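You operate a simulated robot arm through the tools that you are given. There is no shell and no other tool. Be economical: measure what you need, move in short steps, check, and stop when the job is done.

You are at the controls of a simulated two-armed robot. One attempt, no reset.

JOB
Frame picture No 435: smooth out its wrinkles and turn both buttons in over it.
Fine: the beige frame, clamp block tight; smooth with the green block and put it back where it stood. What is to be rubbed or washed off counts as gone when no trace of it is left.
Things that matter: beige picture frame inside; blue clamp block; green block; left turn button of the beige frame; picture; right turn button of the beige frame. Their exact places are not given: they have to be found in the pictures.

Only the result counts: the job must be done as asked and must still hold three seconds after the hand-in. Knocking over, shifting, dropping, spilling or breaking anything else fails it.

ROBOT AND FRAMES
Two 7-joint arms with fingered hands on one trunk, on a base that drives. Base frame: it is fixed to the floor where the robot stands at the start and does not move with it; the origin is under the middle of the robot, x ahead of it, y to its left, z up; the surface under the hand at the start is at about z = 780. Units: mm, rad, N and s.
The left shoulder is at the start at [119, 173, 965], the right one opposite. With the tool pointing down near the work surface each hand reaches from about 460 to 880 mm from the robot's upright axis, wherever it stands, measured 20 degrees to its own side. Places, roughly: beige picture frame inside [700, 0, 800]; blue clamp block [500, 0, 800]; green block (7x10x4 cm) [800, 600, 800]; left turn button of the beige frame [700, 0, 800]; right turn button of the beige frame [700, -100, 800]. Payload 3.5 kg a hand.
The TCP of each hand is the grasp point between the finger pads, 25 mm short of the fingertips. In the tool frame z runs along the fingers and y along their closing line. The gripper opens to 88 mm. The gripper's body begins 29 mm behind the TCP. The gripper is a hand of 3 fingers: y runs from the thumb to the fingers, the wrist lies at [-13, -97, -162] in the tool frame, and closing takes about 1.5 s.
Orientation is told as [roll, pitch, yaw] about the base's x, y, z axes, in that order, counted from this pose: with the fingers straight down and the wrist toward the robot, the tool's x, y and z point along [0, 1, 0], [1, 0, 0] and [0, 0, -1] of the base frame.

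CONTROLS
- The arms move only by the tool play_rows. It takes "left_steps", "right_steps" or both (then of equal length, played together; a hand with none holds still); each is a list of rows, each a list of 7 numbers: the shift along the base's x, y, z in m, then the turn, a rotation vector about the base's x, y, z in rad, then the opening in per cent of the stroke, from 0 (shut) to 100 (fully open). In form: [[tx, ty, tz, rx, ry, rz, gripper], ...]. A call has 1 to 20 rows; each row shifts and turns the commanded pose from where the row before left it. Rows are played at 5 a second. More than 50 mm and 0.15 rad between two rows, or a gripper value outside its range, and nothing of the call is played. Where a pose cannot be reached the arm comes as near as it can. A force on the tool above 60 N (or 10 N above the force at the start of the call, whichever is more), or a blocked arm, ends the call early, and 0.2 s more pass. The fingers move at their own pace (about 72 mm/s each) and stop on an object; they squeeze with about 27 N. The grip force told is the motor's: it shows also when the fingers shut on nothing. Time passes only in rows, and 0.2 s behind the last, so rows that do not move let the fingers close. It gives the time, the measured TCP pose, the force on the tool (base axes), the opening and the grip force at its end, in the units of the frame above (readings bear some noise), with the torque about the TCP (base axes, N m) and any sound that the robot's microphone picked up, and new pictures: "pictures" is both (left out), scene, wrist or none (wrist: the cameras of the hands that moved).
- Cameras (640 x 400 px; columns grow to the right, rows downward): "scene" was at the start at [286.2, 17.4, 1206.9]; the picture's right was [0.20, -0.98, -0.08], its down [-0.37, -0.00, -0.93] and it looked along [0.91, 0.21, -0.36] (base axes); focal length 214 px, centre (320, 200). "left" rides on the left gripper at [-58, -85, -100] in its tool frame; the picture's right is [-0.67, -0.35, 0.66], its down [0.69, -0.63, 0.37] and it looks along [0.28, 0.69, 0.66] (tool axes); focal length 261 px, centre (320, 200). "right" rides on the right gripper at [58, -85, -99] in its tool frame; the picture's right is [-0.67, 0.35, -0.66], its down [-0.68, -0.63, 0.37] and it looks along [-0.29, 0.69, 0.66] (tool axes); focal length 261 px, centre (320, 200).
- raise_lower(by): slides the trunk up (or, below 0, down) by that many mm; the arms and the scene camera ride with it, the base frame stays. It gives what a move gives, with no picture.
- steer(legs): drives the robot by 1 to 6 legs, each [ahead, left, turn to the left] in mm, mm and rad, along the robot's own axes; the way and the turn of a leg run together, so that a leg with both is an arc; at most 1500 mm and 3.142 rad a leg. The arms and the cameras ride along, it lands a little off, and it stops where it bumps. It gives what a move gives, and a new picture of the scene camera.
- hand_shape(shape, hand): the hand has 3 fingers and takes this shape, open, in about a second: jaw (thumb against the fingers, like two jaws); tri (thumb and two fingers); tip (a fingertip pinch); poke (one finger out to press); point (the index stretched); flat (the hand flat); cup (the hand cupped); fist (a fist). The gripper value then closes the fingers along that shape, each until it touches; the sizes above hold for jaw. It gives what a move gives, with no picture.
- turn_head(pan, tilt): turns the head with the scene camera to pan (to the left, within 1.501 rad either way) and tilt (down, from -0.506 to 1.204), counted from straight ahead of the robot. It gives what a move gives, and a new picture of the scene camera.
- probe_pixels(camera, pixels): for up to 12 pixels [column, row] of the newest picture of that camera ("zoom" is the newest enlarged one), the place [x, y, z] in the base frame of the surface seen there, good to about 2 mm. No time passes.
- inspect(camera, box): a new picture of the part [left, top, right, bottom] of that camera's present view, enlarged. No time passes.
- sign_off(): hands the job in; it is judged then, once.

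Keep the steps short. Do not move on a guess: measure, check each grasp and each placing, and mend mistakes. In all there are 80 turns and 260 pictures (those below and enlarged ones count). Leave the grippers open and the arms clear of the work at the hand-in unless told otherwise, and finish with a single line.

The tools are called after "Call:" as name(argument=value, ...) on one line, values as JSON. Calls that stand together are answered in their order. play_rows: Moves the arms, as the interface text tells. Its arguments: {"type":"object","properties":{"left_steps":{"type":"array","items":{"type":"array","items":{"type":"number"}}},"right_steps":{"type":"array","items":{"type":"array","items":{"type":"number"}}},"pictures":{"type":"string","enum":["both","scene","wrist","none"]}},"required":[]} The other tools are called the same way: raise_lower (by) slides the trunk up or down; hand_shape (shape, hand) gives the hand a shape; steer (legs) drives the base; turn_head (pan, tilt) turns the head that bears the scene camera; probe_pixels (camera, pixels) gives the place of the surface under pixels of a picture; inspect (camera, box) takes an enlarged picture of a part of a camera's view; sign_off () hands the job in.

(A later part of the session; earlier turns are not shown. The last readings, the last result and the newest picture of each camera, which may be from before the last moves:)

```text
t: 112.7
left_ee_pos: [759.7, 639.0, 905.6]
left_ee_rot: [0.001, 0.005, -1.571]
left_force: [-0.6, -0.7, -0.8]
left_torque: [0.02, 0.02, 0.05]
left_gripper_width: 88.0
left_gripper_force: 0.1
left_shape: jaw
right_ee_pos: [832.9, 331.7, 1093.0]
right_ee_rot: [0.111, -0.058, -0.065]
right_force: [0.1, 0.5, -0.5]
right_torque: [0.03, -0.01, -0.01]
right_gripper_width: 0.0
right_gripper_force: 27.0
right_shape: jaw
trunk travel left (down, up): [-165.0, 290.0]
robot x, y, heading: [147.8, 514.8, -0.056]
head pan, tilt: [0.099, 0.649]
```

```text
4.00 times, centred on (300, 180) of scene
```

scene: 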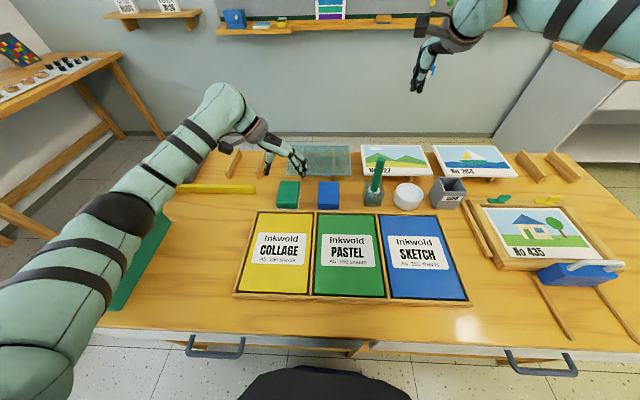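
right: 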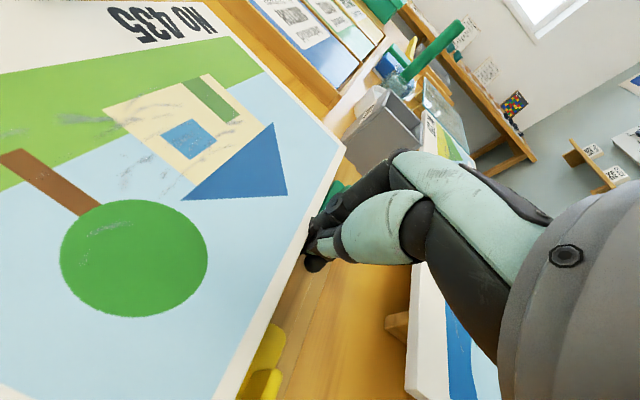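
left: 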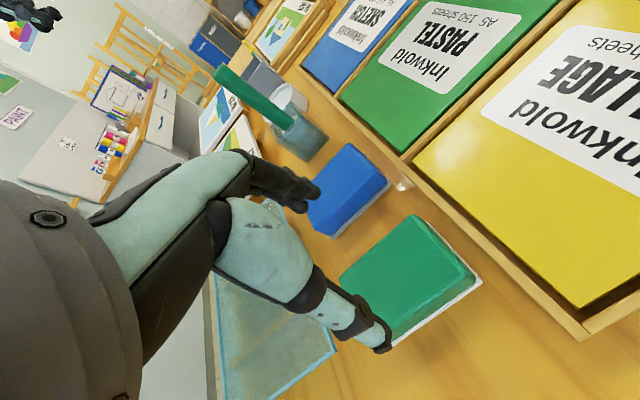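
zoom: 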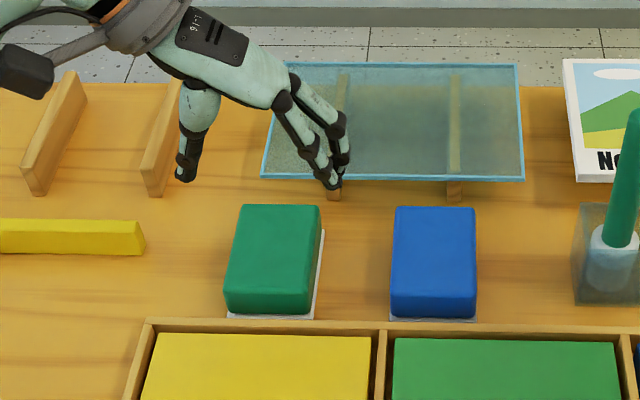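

Hand straddles it. Descend to z 812 and close.

Call:
play_rows(left_steps=[[0, 0, -0.03, 0, 0, 0, 100], [0, 0, -0.03, 0, 0, 0, 100], [0, 0, -0.02, 0, 0, 0, 100], [0, 0, -0.013, 0, 0, 0, 100], [0, 0, 0, 0, 0, 0, 100], [0, 0, 0, 0, 0, 0, 0], [0, 0, 0, 0, 0, 0, 0], [0, 0, 0, 0, 0, 0, 0], [0, 0, 0, 0, 0, 0, 0], [0, 0, 0, 0, 0, 0, 0], [0, 0, 0, 0, 0, 0, 0]])

Call:
inspect(camera="scene", box=[220, 130, 380, 230])

```text
t: 115.1
left_ee_pos: [759.1, 638.7, 812.5]
left_ee_rot: [0.0, 0.005, -1.572]
left_force: [0.1, -0.3, 0.4]
left_torque: [-0.04, -0.02, -0.04]
left_gripper_width: 55.7
left_gripper_force: 26.8
left_shape: jaw
right_ee_pos: [833.1, 332.2, 1091.9]
right_ee_rot: [0.111, -0.058, -0.064]
right_force: [-0.8, 0.0, -0.6]
right_torque: [0.01, 0.02, -0.03]
right_gripper_width: 0.4
right_gripper_force: 27.0
right_shape: jaw
trunk travel left (down, up): [-165.0, 290.0]
robot x, y, heading: [146.8, 518.2, -0.056]
head pan, tilt: [0.099, 0.649]
```

scene: 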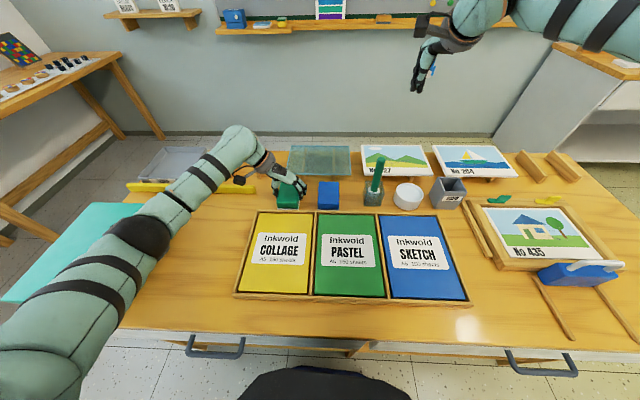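
left: 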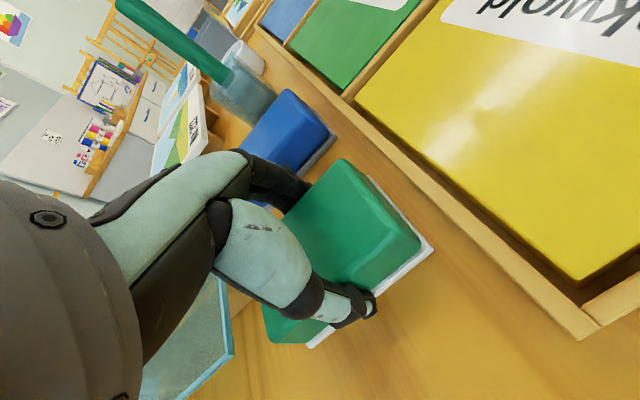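

```text
4.00 times, centred on (300, 180) of scene
```

zoom: 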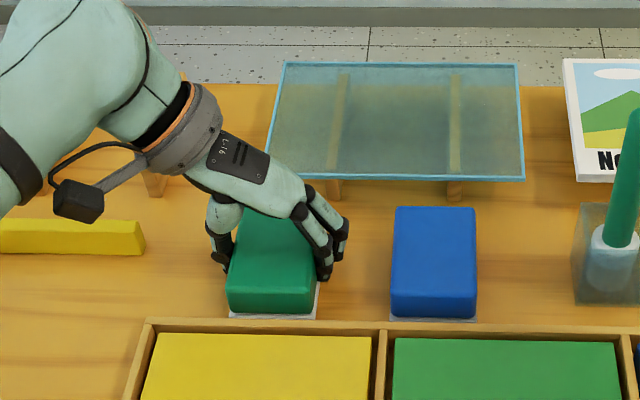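

Gripped (55.7 mm wide reading, 27 N). Home pose: TCP (759.1, 638.7, 812.5). Lift straight up 240 mm.

Call:
play_rows(left_steps=[[0, 0, 0.01, 0, 0, 0, 0], [0, 0, 0.03, 0, 0, 0, 0], [0, 0, 0.04, 0, 0, 0, 0], [0, 0, 0.04, 0, 0, 0, 0], [0, 0, 0.04, 0, 0, 0, 0], [0, 0, 0.04, 0, 0, 0, 0], [0, 0, 0.04, 0, 0, 0, 0]], pictures="wrist")

Call:
inspect(camera="scene", box=[200, 80, 400, 230])

Call:
steer(legs=[[0, 0, 0.056], [0, -660, 0]])

```text
t: 116.7
left_ee_pos: [758.3, 638.3, 1053.1]
left_ee_rot: [-0.001, 0.004, -1.571]
left_force: [0.3, -0.2, -0.4]
left_torque: [0.0, -0.02, 0.01]
left_gripper_width: 55.8
left_gripper_force: 26.6
left_shape: jaw
right_ee_pos: [834.6, 331.7, 1093.0]
right_ee_rot: [0.11, -0.058, -0.066]
right_force: [-0.3, 0.1, -1.0]
right_torque: [0.01, -0.01, 0.01]
right_gripper_width: 0.1
right_gripper_force: 26.7
right_shape: jaw
trunk travel left (down, up): [-165.0, 290.0]
robot x, y, heading: [148.4, 519.0, -0.052]
head pan, tilt: [0.099, 0.649]
```

left: 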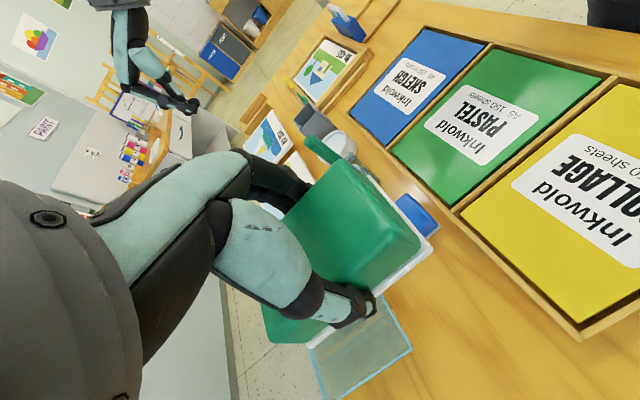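

```text
2.67 times, centred on (300, 155) of scene
```

zoom: 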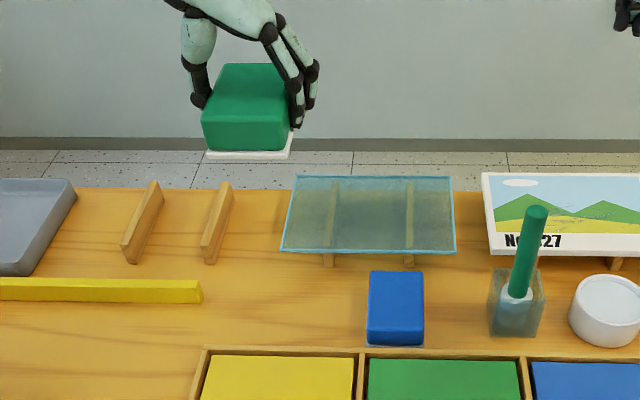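

```text
t: 120.8
left_ee_pos: [756.7, 25.7, 1052.0]
left_ee_rot: [0.0, 0.006, -1.507]
left_force: [0.1, -0.4, -1.6]
left_torque: [-0.01, 0.0, -0.02]
left_gripper_width: 55.8
left_gripper_force: 26.8
left_shape: jaw
right_ee_pos: [849.9, -274.3, 1092.0]
right_ee_rot: [0.109, -0.057, -0.003]
right_force: [-0.1, -0.1, 0.1]
right_torque: [0.02, 0.01, 0.01]
right_gripper_width: 0.0
right_gripper_force: 27.4
right_shape: jaw
trunk travel left (down, up): [-165.0, 290.0]
robot x, y, heading: [151.4, -138.6, 0.012]
head pan, tilt: [0.099, 0.649]
```

scene: 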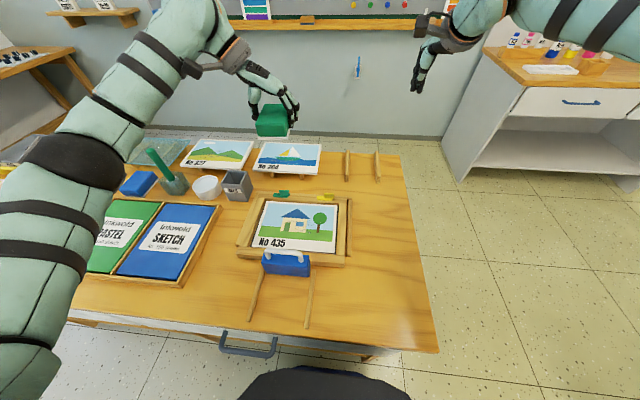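

Block with its felt pad is lifted and over the table. Locate the wrinkles on the picture.

Call:
inspect(camera="scene", box=[235, 185, 355, 265])

Call:
probe_pixels(camera="zoom", pixels=[[230, 150], [420, 150], [480, 180], [300, 200], [400, 240], [460, 220], [350, 180], [350, 120], [200, 55], [480, 55], [215, 85], [470, 85]])

```text
5.00 times, centred on (295, 225) of scene
```

zoom: 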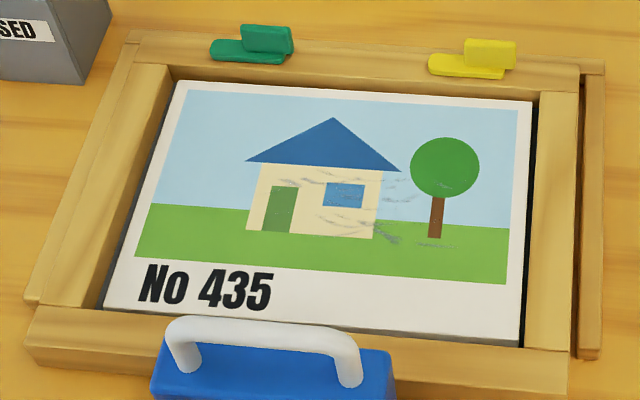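

```text
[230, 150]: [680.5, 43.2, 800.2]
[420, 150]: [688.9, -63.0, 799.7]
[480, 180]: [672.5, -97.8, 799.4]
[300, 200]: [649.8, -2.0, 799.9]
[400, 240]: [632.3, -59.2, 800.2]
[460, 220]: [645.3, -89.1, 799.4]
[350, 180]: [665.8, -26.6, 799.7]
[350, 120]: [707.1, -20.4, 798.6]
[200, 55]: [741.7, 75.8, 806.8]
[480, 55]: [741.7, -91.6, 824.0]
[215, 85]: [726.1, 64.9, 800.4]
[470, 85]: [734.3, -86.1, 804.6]
```

Wrinkles span x≈625–685, y≈0…−85. Bring the block above the picture (still 20 mm up).

Call:
play_rows(left_steps=[[-0.035, -0.01, 0, 0, 0, -0.02, 0], [-0.035, -0.01, -0.01, 0, 0, -0.02, 0], [-0.032, -0.01, -0.03, 0, 0, -0.02, 0], [0, 0, -0.04, 0, 0, 0, 0], [0, 0, -0.04, 0, 0, 0, 0], [0, 0, -0.04, 0, 0, 0, 0], [0, 0, -0.035, 0, 0, 0, 0], [0, 0, 0, 0, 0, 0, 0]], pictures="scene")

Call:
inspect(camera="scene", box=[220, 150, 370, 270])

```text
t: 122.6
left_ee_pos: [651.2, -4.1, 858.3]
left_ee_rot: [0.0, 0.006, -1.566]
left_force: [0.2, -0.2, -0.8]
left_torque: [-0.02, 0.01, 0.0]
left_gripper_width: 55.8
left_gripper_force: 27.1
left_shape: jaw
right_ee_pos: [848.9, -275.0, 1093.2]
right_ee_rot: [0.11, -0.058, 0.001]
right_force: [-0.2, 0.5, -0.1]
right_torque: [0.0, -0.01, -0.04]
right_gripper_width: 0.0
right_gripper_force: 27.2
right_shape: jaw
trunk travel left (down, up): [-165.0, 290.0]
robot x, y, heading: [152.9, -132.5, 0.018]
head pan, tilt: [0.099, 0.649]
```

scene: 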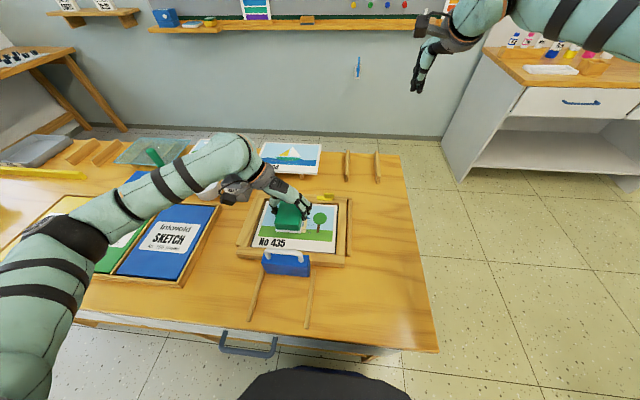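

```text
3.33 times, centred on (295, 210) of scene
```

zoom: 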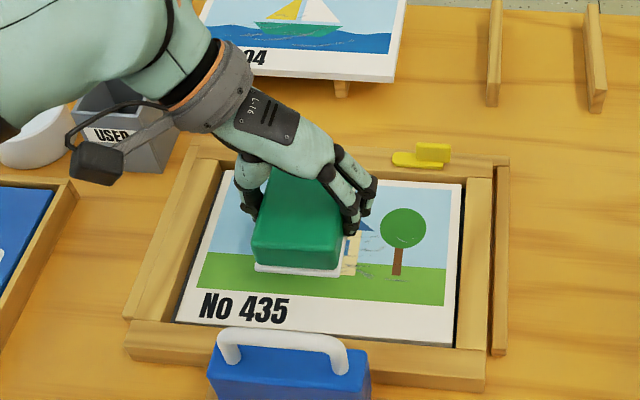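

Lower to light contact and rub: along −y, shift, back +y.

Call:
play_rows(left_steps=[[0, 0, -0.012, 0, 0, 0, 0], [0, 0, -0.012, 0, 0, 0, 0], [0, 0, -0.005, 0, 0, 0, 0], [0, 0, -0.002, 0, 0, 0, 0], [0, -0.014, 0, 0, 0, 0, 0], [0, -0.014, 0, 0, 0, 0, 0], [0, -0.014, 0, 0, 0, 0, 0], [0, -0.014, 0, 0, 0, 0, 0], [0, -0.014, 0, 0, 0, 0, 0], [0, -0.012, 0, 0, 0, 0, 0], [0.011, 0, 0, 0, 0, 0, 0], [0.011, 0, 0, 0, 0, 0, 0], [0, 0.014, 0, 0, 0, 0, 0], [0, 0.014, 0, 0, 0, 0, 0], [0, 0.014, 0, 0, 0, 0, 0], [0, 0.014, 0, 0, 0, 0, 0], [0, 0.014, 0, 0, 0, 0, 0], [0, 0.012, 0, 0, 0, 0, 0]], pictures="scene")

Call:
inspect(camera="scene", box=[220, 150, 370, 270])

```text
t: 126.4
left_ee_pos: [674.5, -4.6, 828.1]
left_ee_rot: [0.001, 0.005, -1.568]
left_force: [-0.4, -5.5, 18.7]
left_torque: [-0.19, -0.01, 0.02]
left_gripper_width: 54.7
left_gripper_force: 26.4
left_shape: jaw
right_ee_pos: [846.2, -275.3, 1094.7]
right_ee_rot: [0.112, -0.059, -0.003]
right_force: [0.3, -0.1, -0.6]
right_torque: [0.01, -0.02, 0.02]
right_gripper_width: 0.0
right_gripper_force: 27.2
right_shape: jaw
trunk travel left (down, up): [-165.0, 290.0]
robot x, y, heading: [151.4, -133.5, -0.002]
head pan, tilt: [0.099, 0.649]
```

scene: 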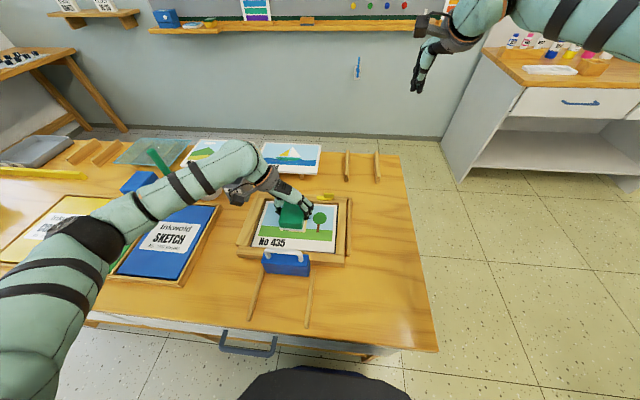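

```text
3.33 times, centred on (295, 210) of scene
```

zoom: 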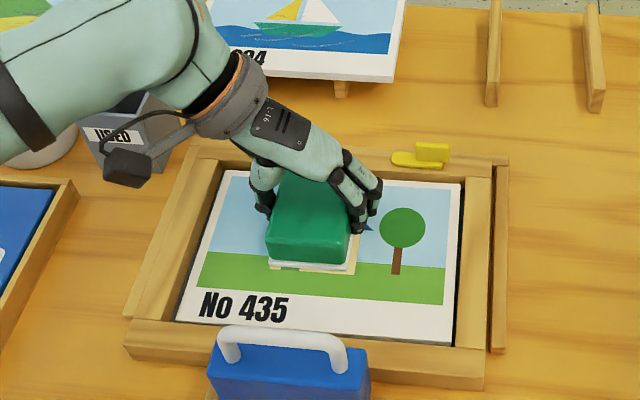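

The wrinkles are fading. Two more passes at x≈652 and 632, then lift.

Call:
play_rows(left_steps=[[-0.011, 0, 0, 0, 0, 0, 0], [-0.011, 0, 0, 0, 0, 0, 0], [0, -0.016, 0, 0, 0, 0, 0], [0, -0.016, 0, 0, 0, 0, 0], [0, -0.016, 0, 0, 0, 0, 0], [0, -0.016, 0, 0, 0, 0, 0], [0, -0.016, 0, 0, 0, 0, 0], [-0.01, 0, 0, 0, 0, 0, 0], [-0.01, 0, 0, 0, 0, 0, 0], [0, 0.016, 0, 0, 0, 0, 0], [0, 0.016, 0, 0, 0, 0, 0], [0, 0.016, 0, 0, 0, 0, 0], [0, 0.016, 0, 0, 0, 0, 0], [0, 0.016, 0, 0, 0, 0, 0], [0, 0.01, 0, 0, 0, 0, 0], [0, 0, 0.03, 0, 0, 0, 0], [0, 0, 0.045, 0, 0, 0, 0], [0.02, 0.02, 0.04, 0, 0, 0, 0], [0.03, 0.03, 0.025, 0, 0, 0, 0], [0.03, 0.03, 0.025, 0, 0, 0, 0]], pictures="scene")

Call:
inspect(camera="scene", box=[235, 180, 355, 260])

Call:
probe_pixels(camera="zoom", pixels=[[300, 200], [230, 75], [440, 90], [462, 95], [492, 75], [445, 85], [455, 84], [270, 75], [480, 65], [500, 65], [486, 95], [260, 85]])

```text
t: 130.6
left_ee_pos: [714.4, 86.5, 990.4]
left_ee_rot: [-0.003, 0.006, -1.57]
left_force: [-0.8, 0.3, -1.2]
left_torque: [0.01, 0.0, 0.0]
left_gripper_width: 54.8
left_gripper_force: 27.0
left_shape: jaw
right_ee_pos: [849.7, -275.7, 1093.6]
right_ee_rot: [0.109, -0.058, 0.001]
right_force: [0.4, 0.3, 0.4]
right_torque: [-0.03, 0.02, 0.0]
right_gripper_width: 0.0
right_gripper_force: 27.1
right_shape: jaw
trunk travel left (down, up): [-165.0, 290.0]
robot x, y, heading: [153.7, -134.2, 0.012]
head pan, tilt: [0.099, 0.649]
```

scene: 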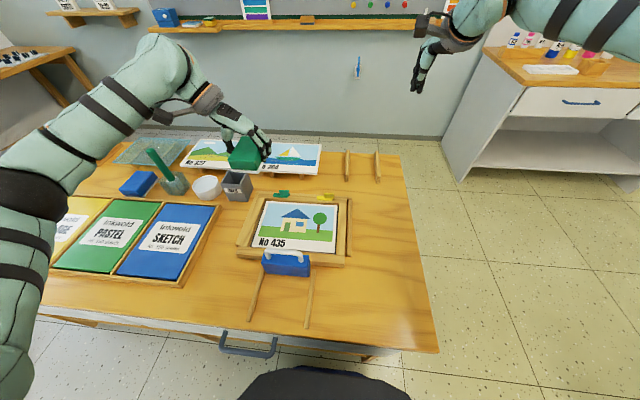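

```text
5.00 times, centred on (295, 220) of scene
```

zoom: 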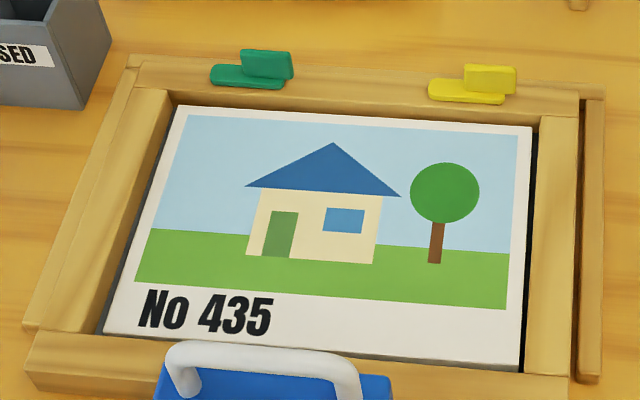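

```text
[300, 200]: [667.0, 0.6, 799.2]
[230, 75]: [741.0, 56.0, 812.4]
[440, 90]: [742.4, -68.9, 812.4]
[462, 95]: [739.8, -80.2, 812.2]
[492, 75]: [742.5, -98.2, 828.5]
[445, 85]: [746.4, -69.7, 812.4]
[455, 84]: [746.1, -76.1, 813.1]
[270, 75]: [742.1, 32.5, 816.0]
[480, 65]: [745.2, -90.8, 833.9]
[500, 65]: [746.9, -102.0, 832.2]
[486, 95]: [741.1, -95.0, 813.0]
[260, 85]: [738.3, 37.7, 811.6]
```

All wrinkles are gone. Carry the green block back: raise, then drive left.

Call:
play_rows(left_steps=[[0.02, 0, 0.035, 0, 0, 0, 0], [0.02, 0, 0.035, 0, 0, 0, 0], [0, 0, 0, 0, 0, 0, 0]], pictures="none")

Call:
steer(legs=[[0, 552, 0]])

Call:
probe_pixels(camera="scene", pixels=[[320, 200]])

```text
t: 131.4
left_ee_pos: [753.2, 87.4, 1061.2]
left_ee_rot: [-0.002, 0.003, -1.569]
left_force: [0.1, -1.0, -1.1]
left_torque: [-0.03, -0.02, 0.0]
left_gripper_width: 54.9
left_gripper_force: 27.3
left_shape: jaw
right_ee_pos: [849.5, -274.5, 1093.2]
right_ee_rot: [0.109, -0.058, 0.001]
right_force: [-0.7, -1.2, 0.6]
right_torque: [0.01, 0.01, -0.01]
right_gripper_width: 0.0
right_gripper_force: 26.7
right_shape: jaw
trunk travel left (down, up): [-165.0, 290.0]
robot x, y, heading: [151.1, -135.0, 0.011]
head pan, tilt: [0.099, 0.649]
```

```text
t: 134.6
left_ee_pos: [748.7, 637.4, 1059.9]
left_ee_rot: [-0.003, 0.005, -1.574]
left_force: [0.4, 0.5, -1.2]
left_torque: [0.0, -0.01, -0.03]
left_gripper_width: 54.9
left_gripper_force: 26.8
left_shape: jaw
right_ee_pos: [843.2, 275.4, 1091.9]
right_ee_rot: [0.11, -0.058, -0.007]
right_force: [0.1, -0.5, -0.4]
right_torque: [-0.03, 0.0, 0.01]
right_gripper_width: 0.0
right_gripper_force: 26.9
right_shape: jaw
trunk travel left (down, up): [-165.0, 290.0]
robot x, y, heading: [145.0, 419.1, 0.006]
head pan, tilt: [0.099, 0.649]
```

scene: 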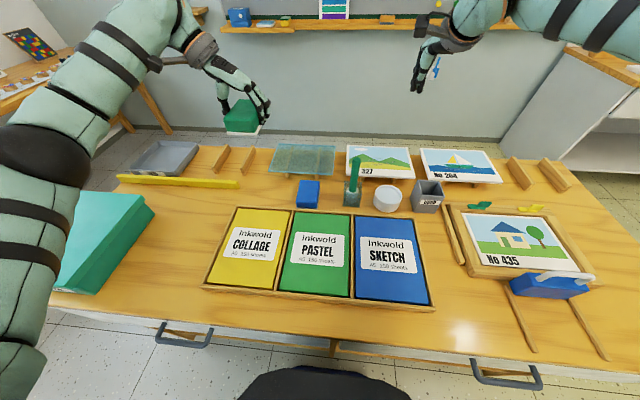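

```text
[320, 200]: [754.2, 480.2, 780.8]
```

Move above the home spot: +10.4 mm x, +1.3 mm y, down to z≈832.

Call:
play_rows(left_steps=[[0.0104, 0.0013, -0.038, 0, 0, 0, 0], [0, 0, -0.038, 0, 0, 0, 0], [0, 0, -0.038, 0, 0, 0, 0], [0, 0, -0.038, 0, 0, 0, 0], [0, 0, -0.038, 0, 0, 0, 0], [0, 0, -0.038, 0, 0, 0, 0], [0, 0, 0, 0, 0, 0, 0]])

Call:
inspect(camera="scene", box=[190, 130, 350, 230])

Call:
probe_pixels(camera="zoom", pixels=[[215, 270], [250, 270], [240, 285], [280, 265], [285, 240], [205, 260], [240, 250], [290, 255]])

```text
t: 136.2
left_ee_pos: [761.2, 637.2, 831.9]
left_ee_rot: [-0.002, 0.005, -1.573]
left_force: [0.2, -0.1, -1.0]
left_torque: [0.03, -0.03, -0.03]
left_gripper_width: 54.7
left_gripper_force: 27.2
left_shape: jaw
right_ee_pos: [842.5, 275.5, 1092.2]
right_ee_rot: [0.111, -0.058, -0.005]
right_force: [0.0, -0.1, 0.0]
right_torque: [0.02, 0.01, -0.01]
right_gripper_width: 0.0
right_gripper_force: 26.9
right_shape: jaw
trunk travel left (down, up): [-165.0, 290.0]
robot x, y, heading: [146.2, 419.5, 0.002]
head pan, tilt: [0.099, 0.649]
```

scene: 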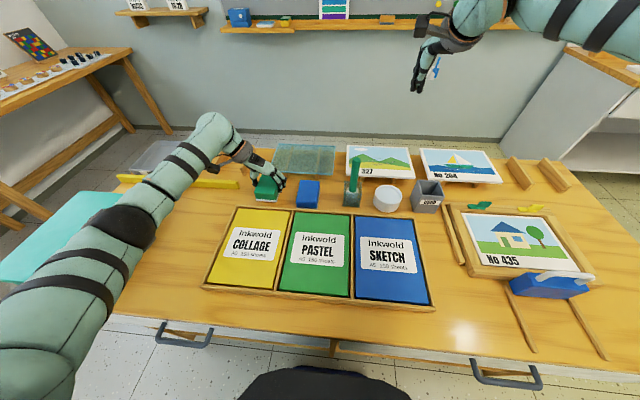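
left: 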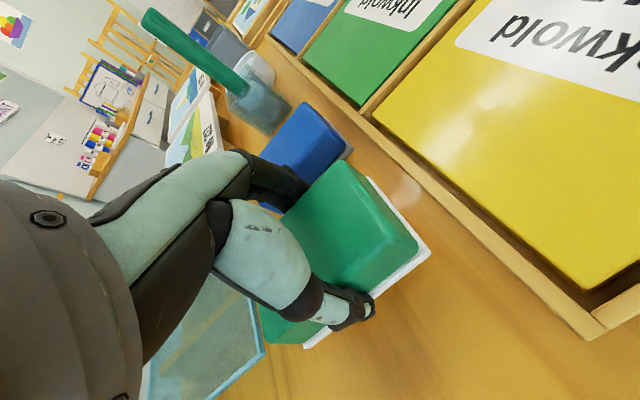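

```text
4.00 times, centred on (270, 180) of scene
```

zoom: 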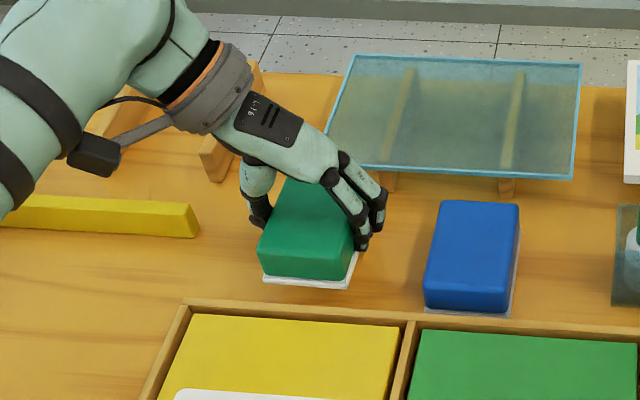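

```text
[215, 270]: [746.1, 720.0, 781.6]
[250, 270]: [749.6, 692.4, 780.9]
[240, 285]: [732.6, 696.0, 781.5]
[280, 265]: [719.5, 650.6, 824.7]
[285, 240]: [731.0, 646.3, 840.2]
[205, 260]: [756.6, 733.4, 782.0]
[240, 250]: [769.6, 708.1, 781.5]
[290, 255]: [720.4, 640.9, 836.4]
```

Block slid slightly in the hand (face 719.5 vs 715.7 at home). Correct −4 mm x, +1.5 mm y and set down, open, rise.

Call:
play_rows(left_steps=[[-0.004, 0.0015, -0.006, 0, 0, 0, 0], [0, 0, -0.006, 0, 0, 0, 0], [0, 0, -0.005, 0, 0, 0, 0], [0, 0, -0.002, 0, 0, 0, 0], [0, 0, -0.002, 0, 0, 0, 0], [0, 0, 0, 0, 0, 0, 0], [0, 0, 0, 0, 0, 0, 60], [0, 0, 0, 0, 0, 0, 100], [0, 0, 0, 0, 0, 0, 100], [0, 0, 0, 0, 0, 0, 100], [0, 0, 0, 0, 0, 0, 100], [0, 0, 0.03, 0, 0, 0, 100], [0, 0, 0.04, 0, 0, 0, 100], [0, 0, 0.045, 0, 0, 0, 100], [0, 0, 0.045, 0, 0, 0, 100], [0, 0, 0.045, 0, 0, 0, 100], [0, 0, 0.045, 0, 0, 0, 100]], pictures="scene")

Call:
inspect(camera="scene", box=[210, 150, 330, 225])

Call:
probe_pixels(camera="zoom", pixels=[[295, 265], [295, 240], [300, 180], [360, 240], [345, 240], [240, 230], [290, 148], [250, 200], [350, 215], [300, 255]])

```text
t: 139.8
left_ee_pos: [754.3, 639.4, 1062.2]
left_ee_rot: [-0.003, 0.007, -1.576]
left_force: [0.0, -0.7, -0.1]
left_torque: [-0.02, 0.03, 0.02]
left_gripper_width: 87.4
left_gripper_force: 0.1
left_shape: jaw
right_ee_pos: [841.9, 275.7, 1093.6]
right_ee_rot: [0.111, -0.056, -0.007]
right_force: [0.4, -0.2, -0.7]
right_torque: [0.03, 0.04, 0.01]
right_gripper_width: 0.2
right_gripper_force: 27.2
right_shape: jaw
trunk travel left (down, up): [-165.0, 290.0]
robot x, y, heading: [145.0, 423.0, 0.007]
head pan, tilt: [0.099, 0.649]
```

scene: 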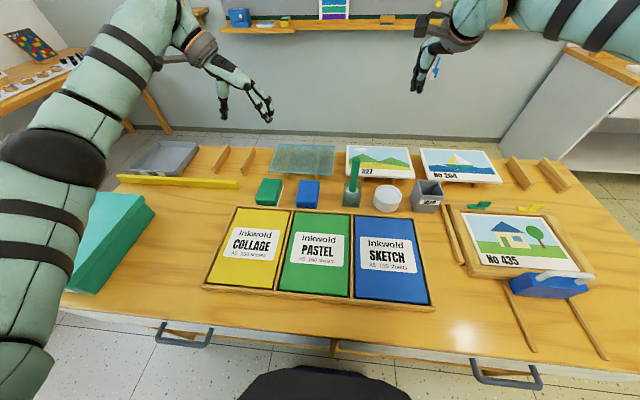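

```text
5.33 times, centred on (270, 188) of scene
```

zoom: 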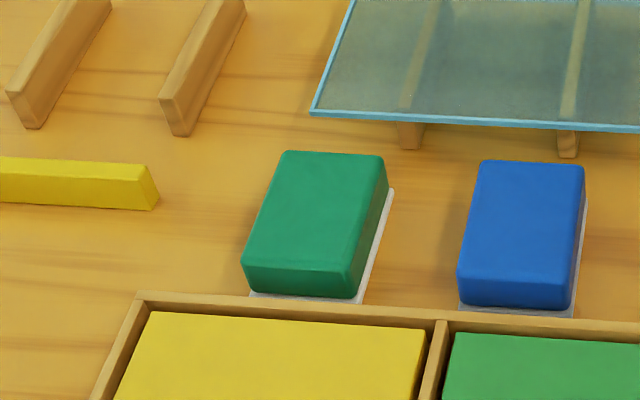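

```text
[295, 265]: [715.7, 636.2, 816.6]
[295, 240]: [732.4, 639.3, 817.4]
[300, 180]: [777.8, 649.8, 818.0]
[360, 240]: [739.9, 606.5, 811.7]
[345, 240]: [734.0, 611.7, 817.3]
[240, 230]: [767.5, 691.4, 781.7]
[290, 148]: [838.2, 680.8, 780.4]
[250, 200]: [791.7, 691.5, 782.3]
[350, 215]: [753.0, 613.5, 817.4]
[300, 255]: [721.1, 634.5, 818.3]
```

Green block is home (front 715.7, right 606). Now drive back to the table's right side for the buttons: there the left hand can grip a fin and turn it 90° naturally.

Call:
steer(legs=[[0, -1110, 0], [0, 0, 1.571], [0, -680, 0]])

Call:
turn_head(pan=0.12, tilt=0.75)

Call:
inspect(camera="scene", box=[240, 40, 400, 160])

```text
t: 152.7
left_ee_pos: [600.6, -88.7, 1060.8]
left_ee_rot: [-0.003, 0.005, 0.008]
left_force: [-0.3, 0.5, -0.1]
left_torque: [0.02, 0.03, 0.01]
left_gripper_width: 87.9
left_gripper_force: 0.1
left_shape: jaw
right_ee_pos: [964.3, 4.0, 1093.5]
right_ee_rot: [0.11, -0.058, 1.575]
right_force: [0.2, 0.0, 0.7]
right_torque: [0.02, -0.01, -0.05]
right_gripper_width: 0.0
right_gripper_force: 27.2
right_shape: jaw
trunk travel left (down, up): [-165.0, 290.0]
robot x, y, heading: [824.9, -695.1, 1.586]
head pan, tilt: [0.099, 0.649]
```

scene: 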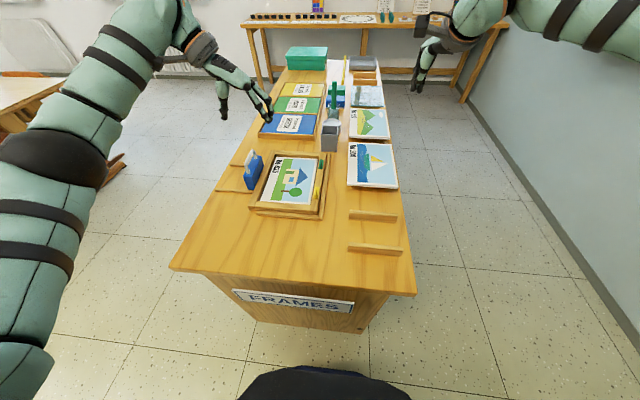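

```text
t: 153.3
left_ee_pos: [600.6, -87.5, 1061.3]
left_ee_rot: [-0.001, 0.005, 0.009]
left_force: [-0.2, 1.0, -0.1]
left_torque: [0.02, -0.01, 0.0]
left_gripper_width: 87.6
left_gripper_force: 0.2
left_shape: jaw
right_ee_pos: [964.0, 3.5, 1093.8]
right_ee_rot: [0.11, -0.058, 1.576]
right_force: [0.1, 0.5, -0.2]
right_torque: [-0.01, 0.03, -0.01]
right_gripper_width: 0.0
right_gripper_force: 27.2
right_shape: jaw
trunk travel left (down, up): [-165.0, 290.0]
robot x, y, heading: [826.8, -697.3, 1.593]
head pan, tilt: [0.12, 0.75]
```

scene: 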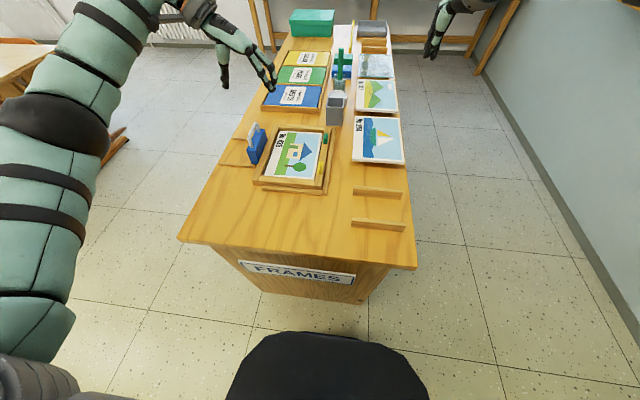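

```text
3.33 times, centred on (320, 100) of scene
```

zoom: 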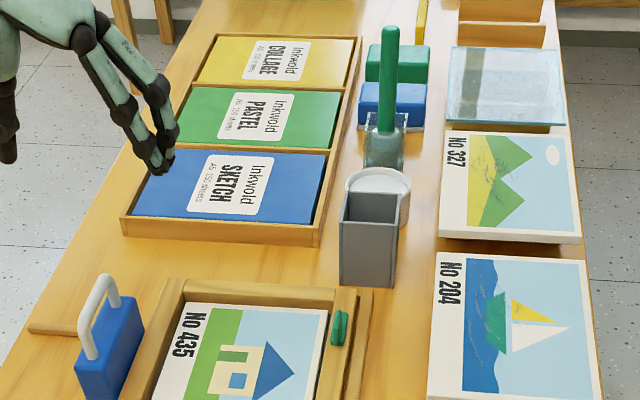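

Zoom on the two buttons at (327,140) and (320,172) and measure.

Call:
inspect(camera="scene", box=[290, 125, 350, 195])

Call:
probe_pixels(camera="scene", pixels=[[326, 135], [327, 139], [325, 142], [323, 141], [319, 169], [321, 173], [320, 178], [318, 175], [319, 165], [317, 178]])

```text
5.71 times, centred on (320, 160) of scene
```

zoom: 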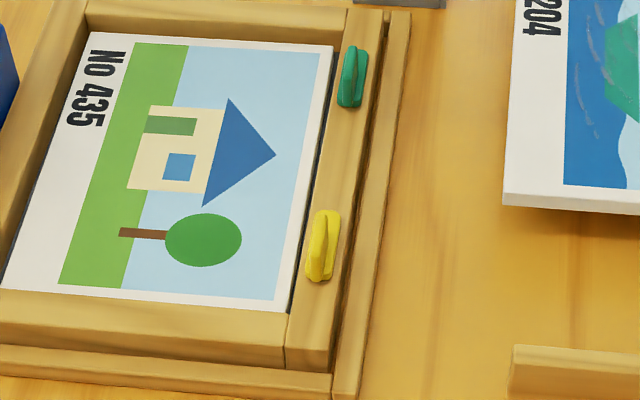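

```text
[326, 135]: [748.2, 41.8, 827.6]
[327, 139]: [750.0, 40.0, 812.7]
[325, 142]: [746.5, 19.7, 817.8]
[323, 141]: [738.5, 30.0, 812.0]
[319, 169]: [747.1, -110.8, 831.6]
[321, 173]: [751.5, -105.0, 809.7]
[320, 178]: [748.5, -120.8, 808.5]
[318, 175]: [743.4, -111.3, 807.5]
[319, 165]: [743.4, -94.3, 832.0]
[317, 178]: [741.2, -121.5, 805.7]
```

Call:
probe_pixels(camera="zoom", pixels=[[353, 50], [364, 52], [359, 48], [346, 100], [360, 100], [352, 80], [322, 215], [334, 215], [313, 275], [327, 272], [318, 250], [331, 245]])

```text
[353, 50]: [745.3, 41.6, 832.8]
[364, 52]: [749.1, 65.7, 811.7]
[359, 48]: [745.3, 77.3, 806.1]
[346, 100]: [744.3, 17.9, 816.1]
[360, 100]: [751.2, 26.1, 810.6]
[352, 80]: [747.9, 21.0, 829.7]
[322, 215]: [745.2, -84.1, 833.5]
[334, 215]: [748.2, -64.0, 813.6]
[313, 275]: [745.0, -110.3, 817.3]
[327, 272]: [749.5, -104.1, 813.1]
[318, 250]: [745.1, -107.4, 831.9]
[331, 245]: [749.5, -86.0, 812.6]
```

Yellow fin: x≈746, y −84…−110, z 812–834; green fin y 42…18. Move the left hand onto the yellow fin, partly open, and close.

Call:
play_rows(left_steps=[[0.0242, -0.0015, -0.03, 0, 0, 0, 60], [0.0242, -0.0015, -0.03, 0, 0, 0, 60], [0.0242, -0.0015, -0.03, 0, 0, 0, 50], [0.0242, -0.0015, -0.03, 0, 0, 0, 45], [0.0242, -0.0015, -0.03, 0, 0, 0, 45], [0.0242, -0.0015, -0.03, 0, 0, 0, 45], [0, 0, 0, 0, 0, 0, 45], [0, 0, -0.014, 0, 0, 0, 45], [0, 0, -0.014, 0, 0, 0, 45], [0, 0, -0.014, 0, 0, 0, 45], [0, 0, 0, 0, 0, 0, 45], [0, 0, 0, 0, 0, 0, 0], [0, 0, 0, 0, 0, 0, 0], [0, 0, 0, 0, 0, 0, 0], [0, 0, 0, 0, 0, 0, 0], [0, 0, 0, 0, 0, 0, 0]])

Call:
inspect(camera="scene", box=[290, 125, 350, 195])

```text
t: 156.7
left_ee_pos: [747.7, -97.3, 839.2]
left_ee_rot: [-0.001, 0.005, 0.007]
left_force: [-0.4, -0.1, 0.8]
left_torque: [-0.02, -0.01, 0.0]
left_gripper_width: 0.8
left_gripper_force: 27.0
left_shape: jaw
right_ee_pos: [964.6, 5.1, 1092.6]
right_ee_rot: [0.11, -0.059, 1.575]
right_force: [0.4, -0.4, 0.1]
right_torque: [0.01, 0.01, 0.01]
right_gripper_width: 0.0
right_gripper_force: 26.6
right_shape: jaw
trunk travel left (down, up): [-165.0, 290.0]
robot x, y, heading: [830.5, -694.7, 1.589]
head pan, tilt: [0.12, 0.75]
```

scene: 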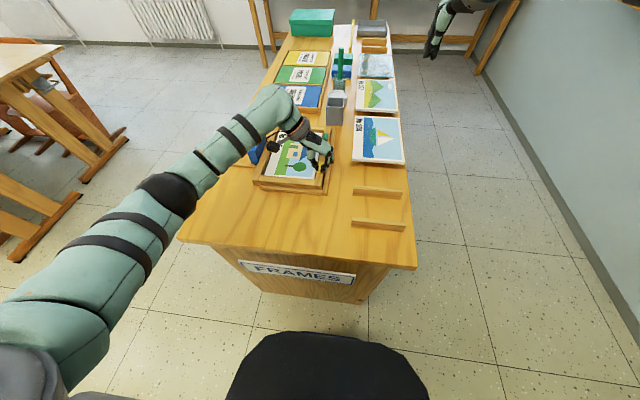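
left: 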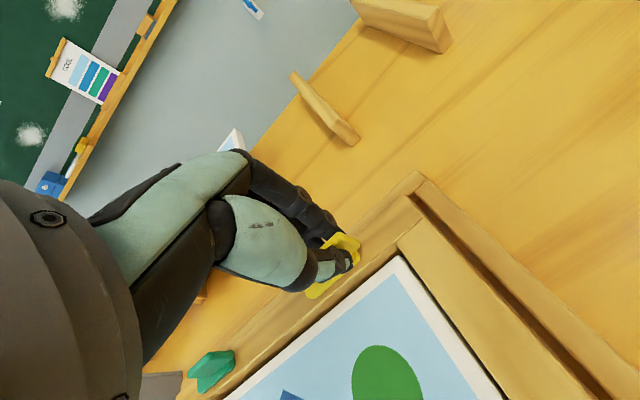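

```text
5.71 times, centred on (320, 160) of scene
```

zoom: 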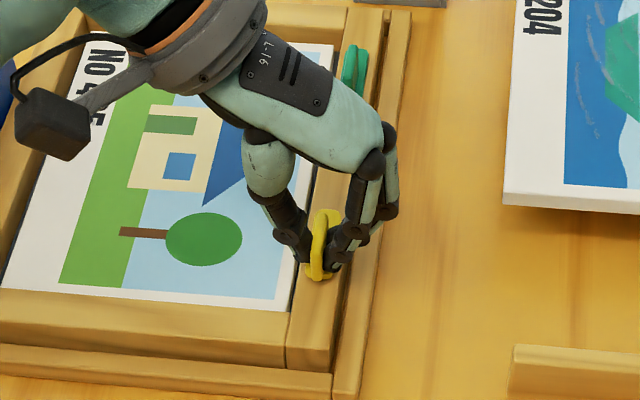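

Fin is held. Test turn of +0.3 rad in place to learn where the pivot is.

Call:
play_rows(left_steps=[[0, 0, 0, 0, 0, 0.1, 0], [0, 0, 0, 0, 0, 0.1, 0], [0, 0, 0, 0, 0, 0.1, 0], [0, 0, 0, 0, 0, 0, 0]], pictures="wrist")

Call:
inspect(camera="scene", box=[290, 125, 350, 195])

```text
t: 157.7
left_ee_pos: [747.1, -98.1, 839.1]
left_ee_rot: [-0.002, 0.004, 0.311]
left_force: [0.8, 1.1, 0.1]
left_torque: [0.03, 0.0, 0.01]
left_gripper_width: 0.8
left_gripper_force: 26.6
left_shape: jaw
right_ee_pos: [964.4, 4.2, 1092.8]
right_ee_rot: [0.11, -0.059, 1.576]
right_force: [-0.1, -0.1, -0.3]
right_torque: [0.01, 0.01, 0.01]
right_gripper_width: 0.0
right_gripper_force: 27.7
right_shape: jaw
trunk travel left (down, up): [-165.0, 290.0]
robot x, y, heading: [829.7, -694.3, 1.586]
head pan, tilt: [0.12, 0.75]
```

left: 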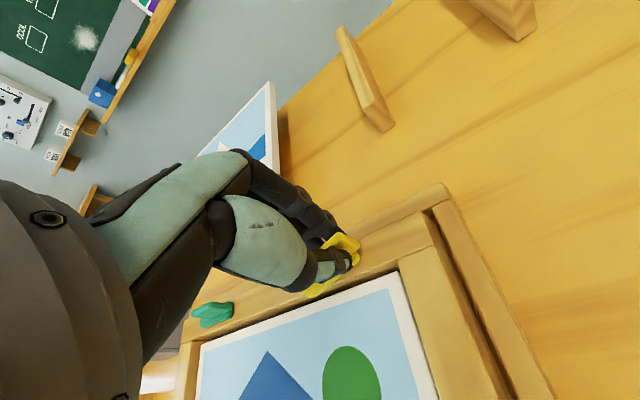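

```text
5.71 times, centred on (320, 160) of scene
```

zoom: 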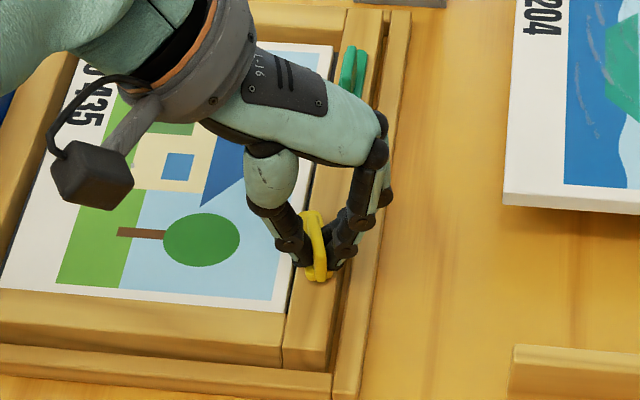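

It turns freely about the fin with the hand. Finish to 90°, release, rise.

Call:
play_rows(left_steps=[[0, 0, 0, 0, 0, 0.14, 0], [0, 0, 0, 0, 0, 0.14, 0], [0, 0, 0, 0, 0, 0.14, 0], [0, 0, 0, 0, 0, 0.14, 0], [0, 0, 0, 0, 0, 0.14, 0], [0, 0, 0, 0, 0, 0.14, 0], [0, 0, 0, 0, 0, 0.14, 0], [0, 0, 0, 0, 0, 0.14, 0], [0, 0, 0, 0, 0, 0.14, 0], [0, 0, 0, 0, 0, 0, 0], [0, 0, 0, 0, 0, 0, 45], [0, 0, 0, 0, 0, 0, 45], [0, 0, 0, 0, 0, 0, 45], [0, 0, 0.02, 0, 0, 0, 45], [0, 0, 0.03, 0, 0, 0, 45], [0, 0.03, 0.02, 0, 0, -0.14, 45], [0, 0.03, 0, 0, 0, -0.14, 45], [0, 0.03, 0, 0, 0, -0.14, 45], [0, 0.03, 0, 0, 0, -0.14, 45], [0, 0.007, 0, 0, 0, -0.14, 45]], pictures="scene")

Call:
inspect(camera="scene", box=[290, 125, 350, 195])

```text
t: 161.9
left_ee_pos: [747.0, 28.6, 909.1]
left_ee_rot: [-0.004, 0.003, 0.866]
left_force: [-1.6, 0.7, -0.3]
left_torque: [0.04, -0.01, -0.02]
left_gripper_width: 39.3
left_gripper_force: 0.1
left_shape: jaw
right_ee_pos: [964.8, 4.2, 1093.3]
right_ee_rot: [0.111, -0.057, 1.577]
right_force: [0.1, -0.2, 0.4]
right_torque: [0.0, -0.02, 0.0]
right_gripper_width: 0.0
right_gripper_force: 27.2
right_shape: jaw
trunk travel left (down, up): [-165.0, 290.0]
robot x, y, heading: [825.5, -695.0, 1.592]
head pan, tilt: [0.12, 0.75]
```

scene: 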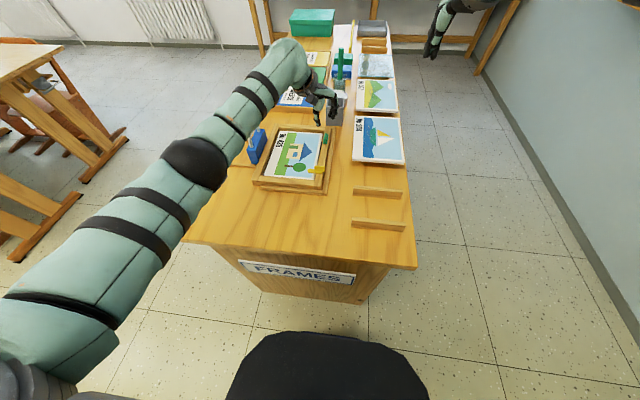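

```text
5.71 times, centred on (320, 160) of scene
```

zoom: 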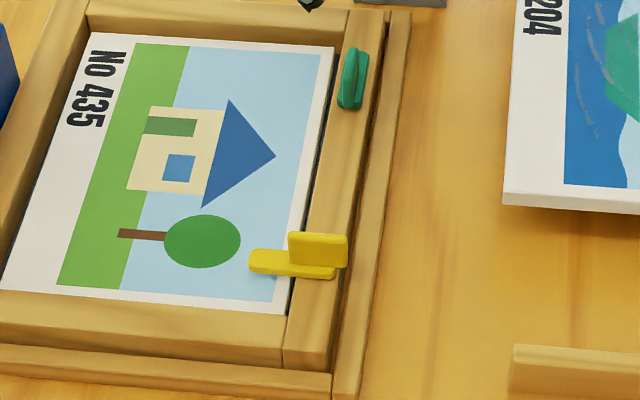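

Yellow button now lies over the picture. Same for the green: turn the hand back, lower on its fin (746, 30), close; and probe the USED box for clearance.

Call:
probe_pixels(camera="scene", pixels=[[330, 122], [340, 122], [336, 115], [345, 95], [330, 95]])

Call:
play_rows(left_steps=[[-0.0005, 0.0003, 0, 0, 0, -0.143, 45], [-0.0005, 0.0003, 0, 0, 0, -0.143, 45], [0, 0.0003, 0, 0, 0, -0.143, 45], [0, 0.0003, 0, 0, 0, -0.143, 45], [0, 0, 0, 0, 0, -0.143, 45], [0, 0, 0, 0, 0, -0.143, 45], [0, 0, -0.02, 0, 0, 0, 45], [0, 0, -0.02, 0, 0, 0, 45], [0, 0, -0.015, 0, 0, 0, 45], [0, 0, -0.015, 0, 0, 0, 45], [0, 0, 0, 0, 0, 0, 45], [0, 0, 0, 0, 0, 0, 0], [0, 0, 0, 0, 0, 0, 0], [0, 0, 0, 0, 0, 0, 0], [0, 0, 0, 0, 0, 0, 0], [0, 0, 0, 0, 0, 0, 0]])

Call:
inspect(camera="scene", box=[290, 85, 360, 165])

```text
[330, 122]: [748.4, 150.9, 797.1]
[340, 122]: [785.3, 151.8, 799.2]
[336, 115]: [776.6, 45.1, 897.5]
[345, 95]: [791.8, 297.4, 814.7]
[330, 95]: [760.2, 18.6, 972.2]
```

```text
t: 165.3
left_ee_pos: [702.7, -28.8, 833.2]
left_ee_rot: [0.001, 0.005, 0.012]
left_force: [-0.5, 0.5, 0.7]
left_torque: [-0.01, 0.0, -0.02]
left_gripper_width: 0.1
left_gripper_force: 27.6
left_shape: jaw
left hand out of reach, approached as far as the arm can: row 3, 4, 5, 6, 8, 10
right_ee_pos: [963.4, 5.4, 1092.4]
right_ee_rot: [0.109, -0.057, 1.576]
right_force: [0.0, 0.0, -0.7]
right_torque: [-0.02, 0.02, 0.01]
right_gripper_width: 0.0
right_gripper_force: 26.9
right_shape: jaw
trunk travel left (down, up): [-165.0, 290.0]
robot x, y, heading: [826.3, -695.0, 1.586]
head pan, tilt: [0.12, 0.75]
```

scene: 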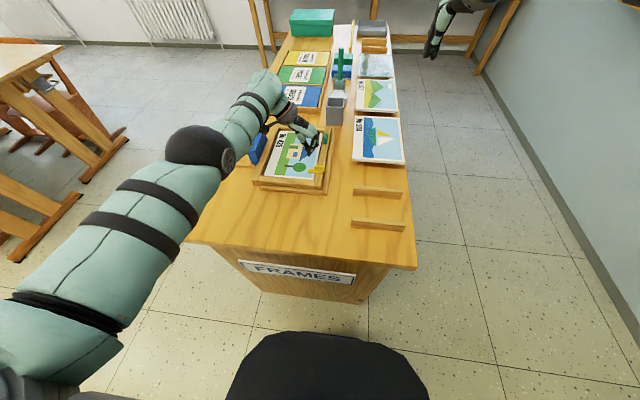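
left: 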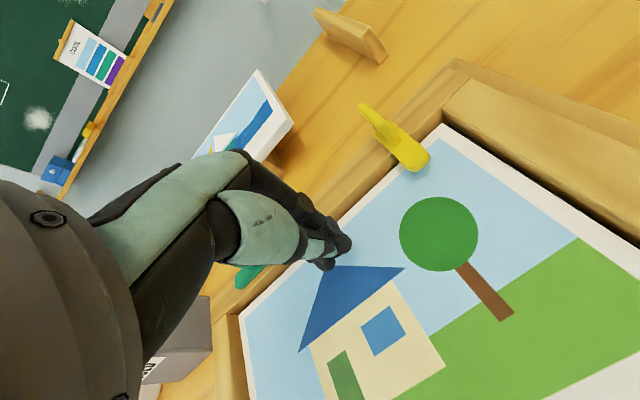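

```text
5.00 times, centred on (325, 125) of scene
```

zoom: 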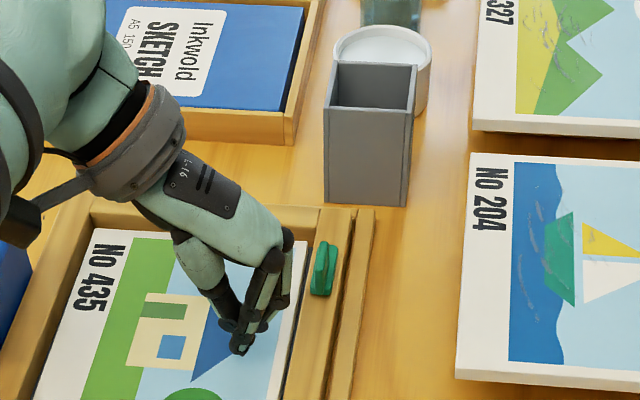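

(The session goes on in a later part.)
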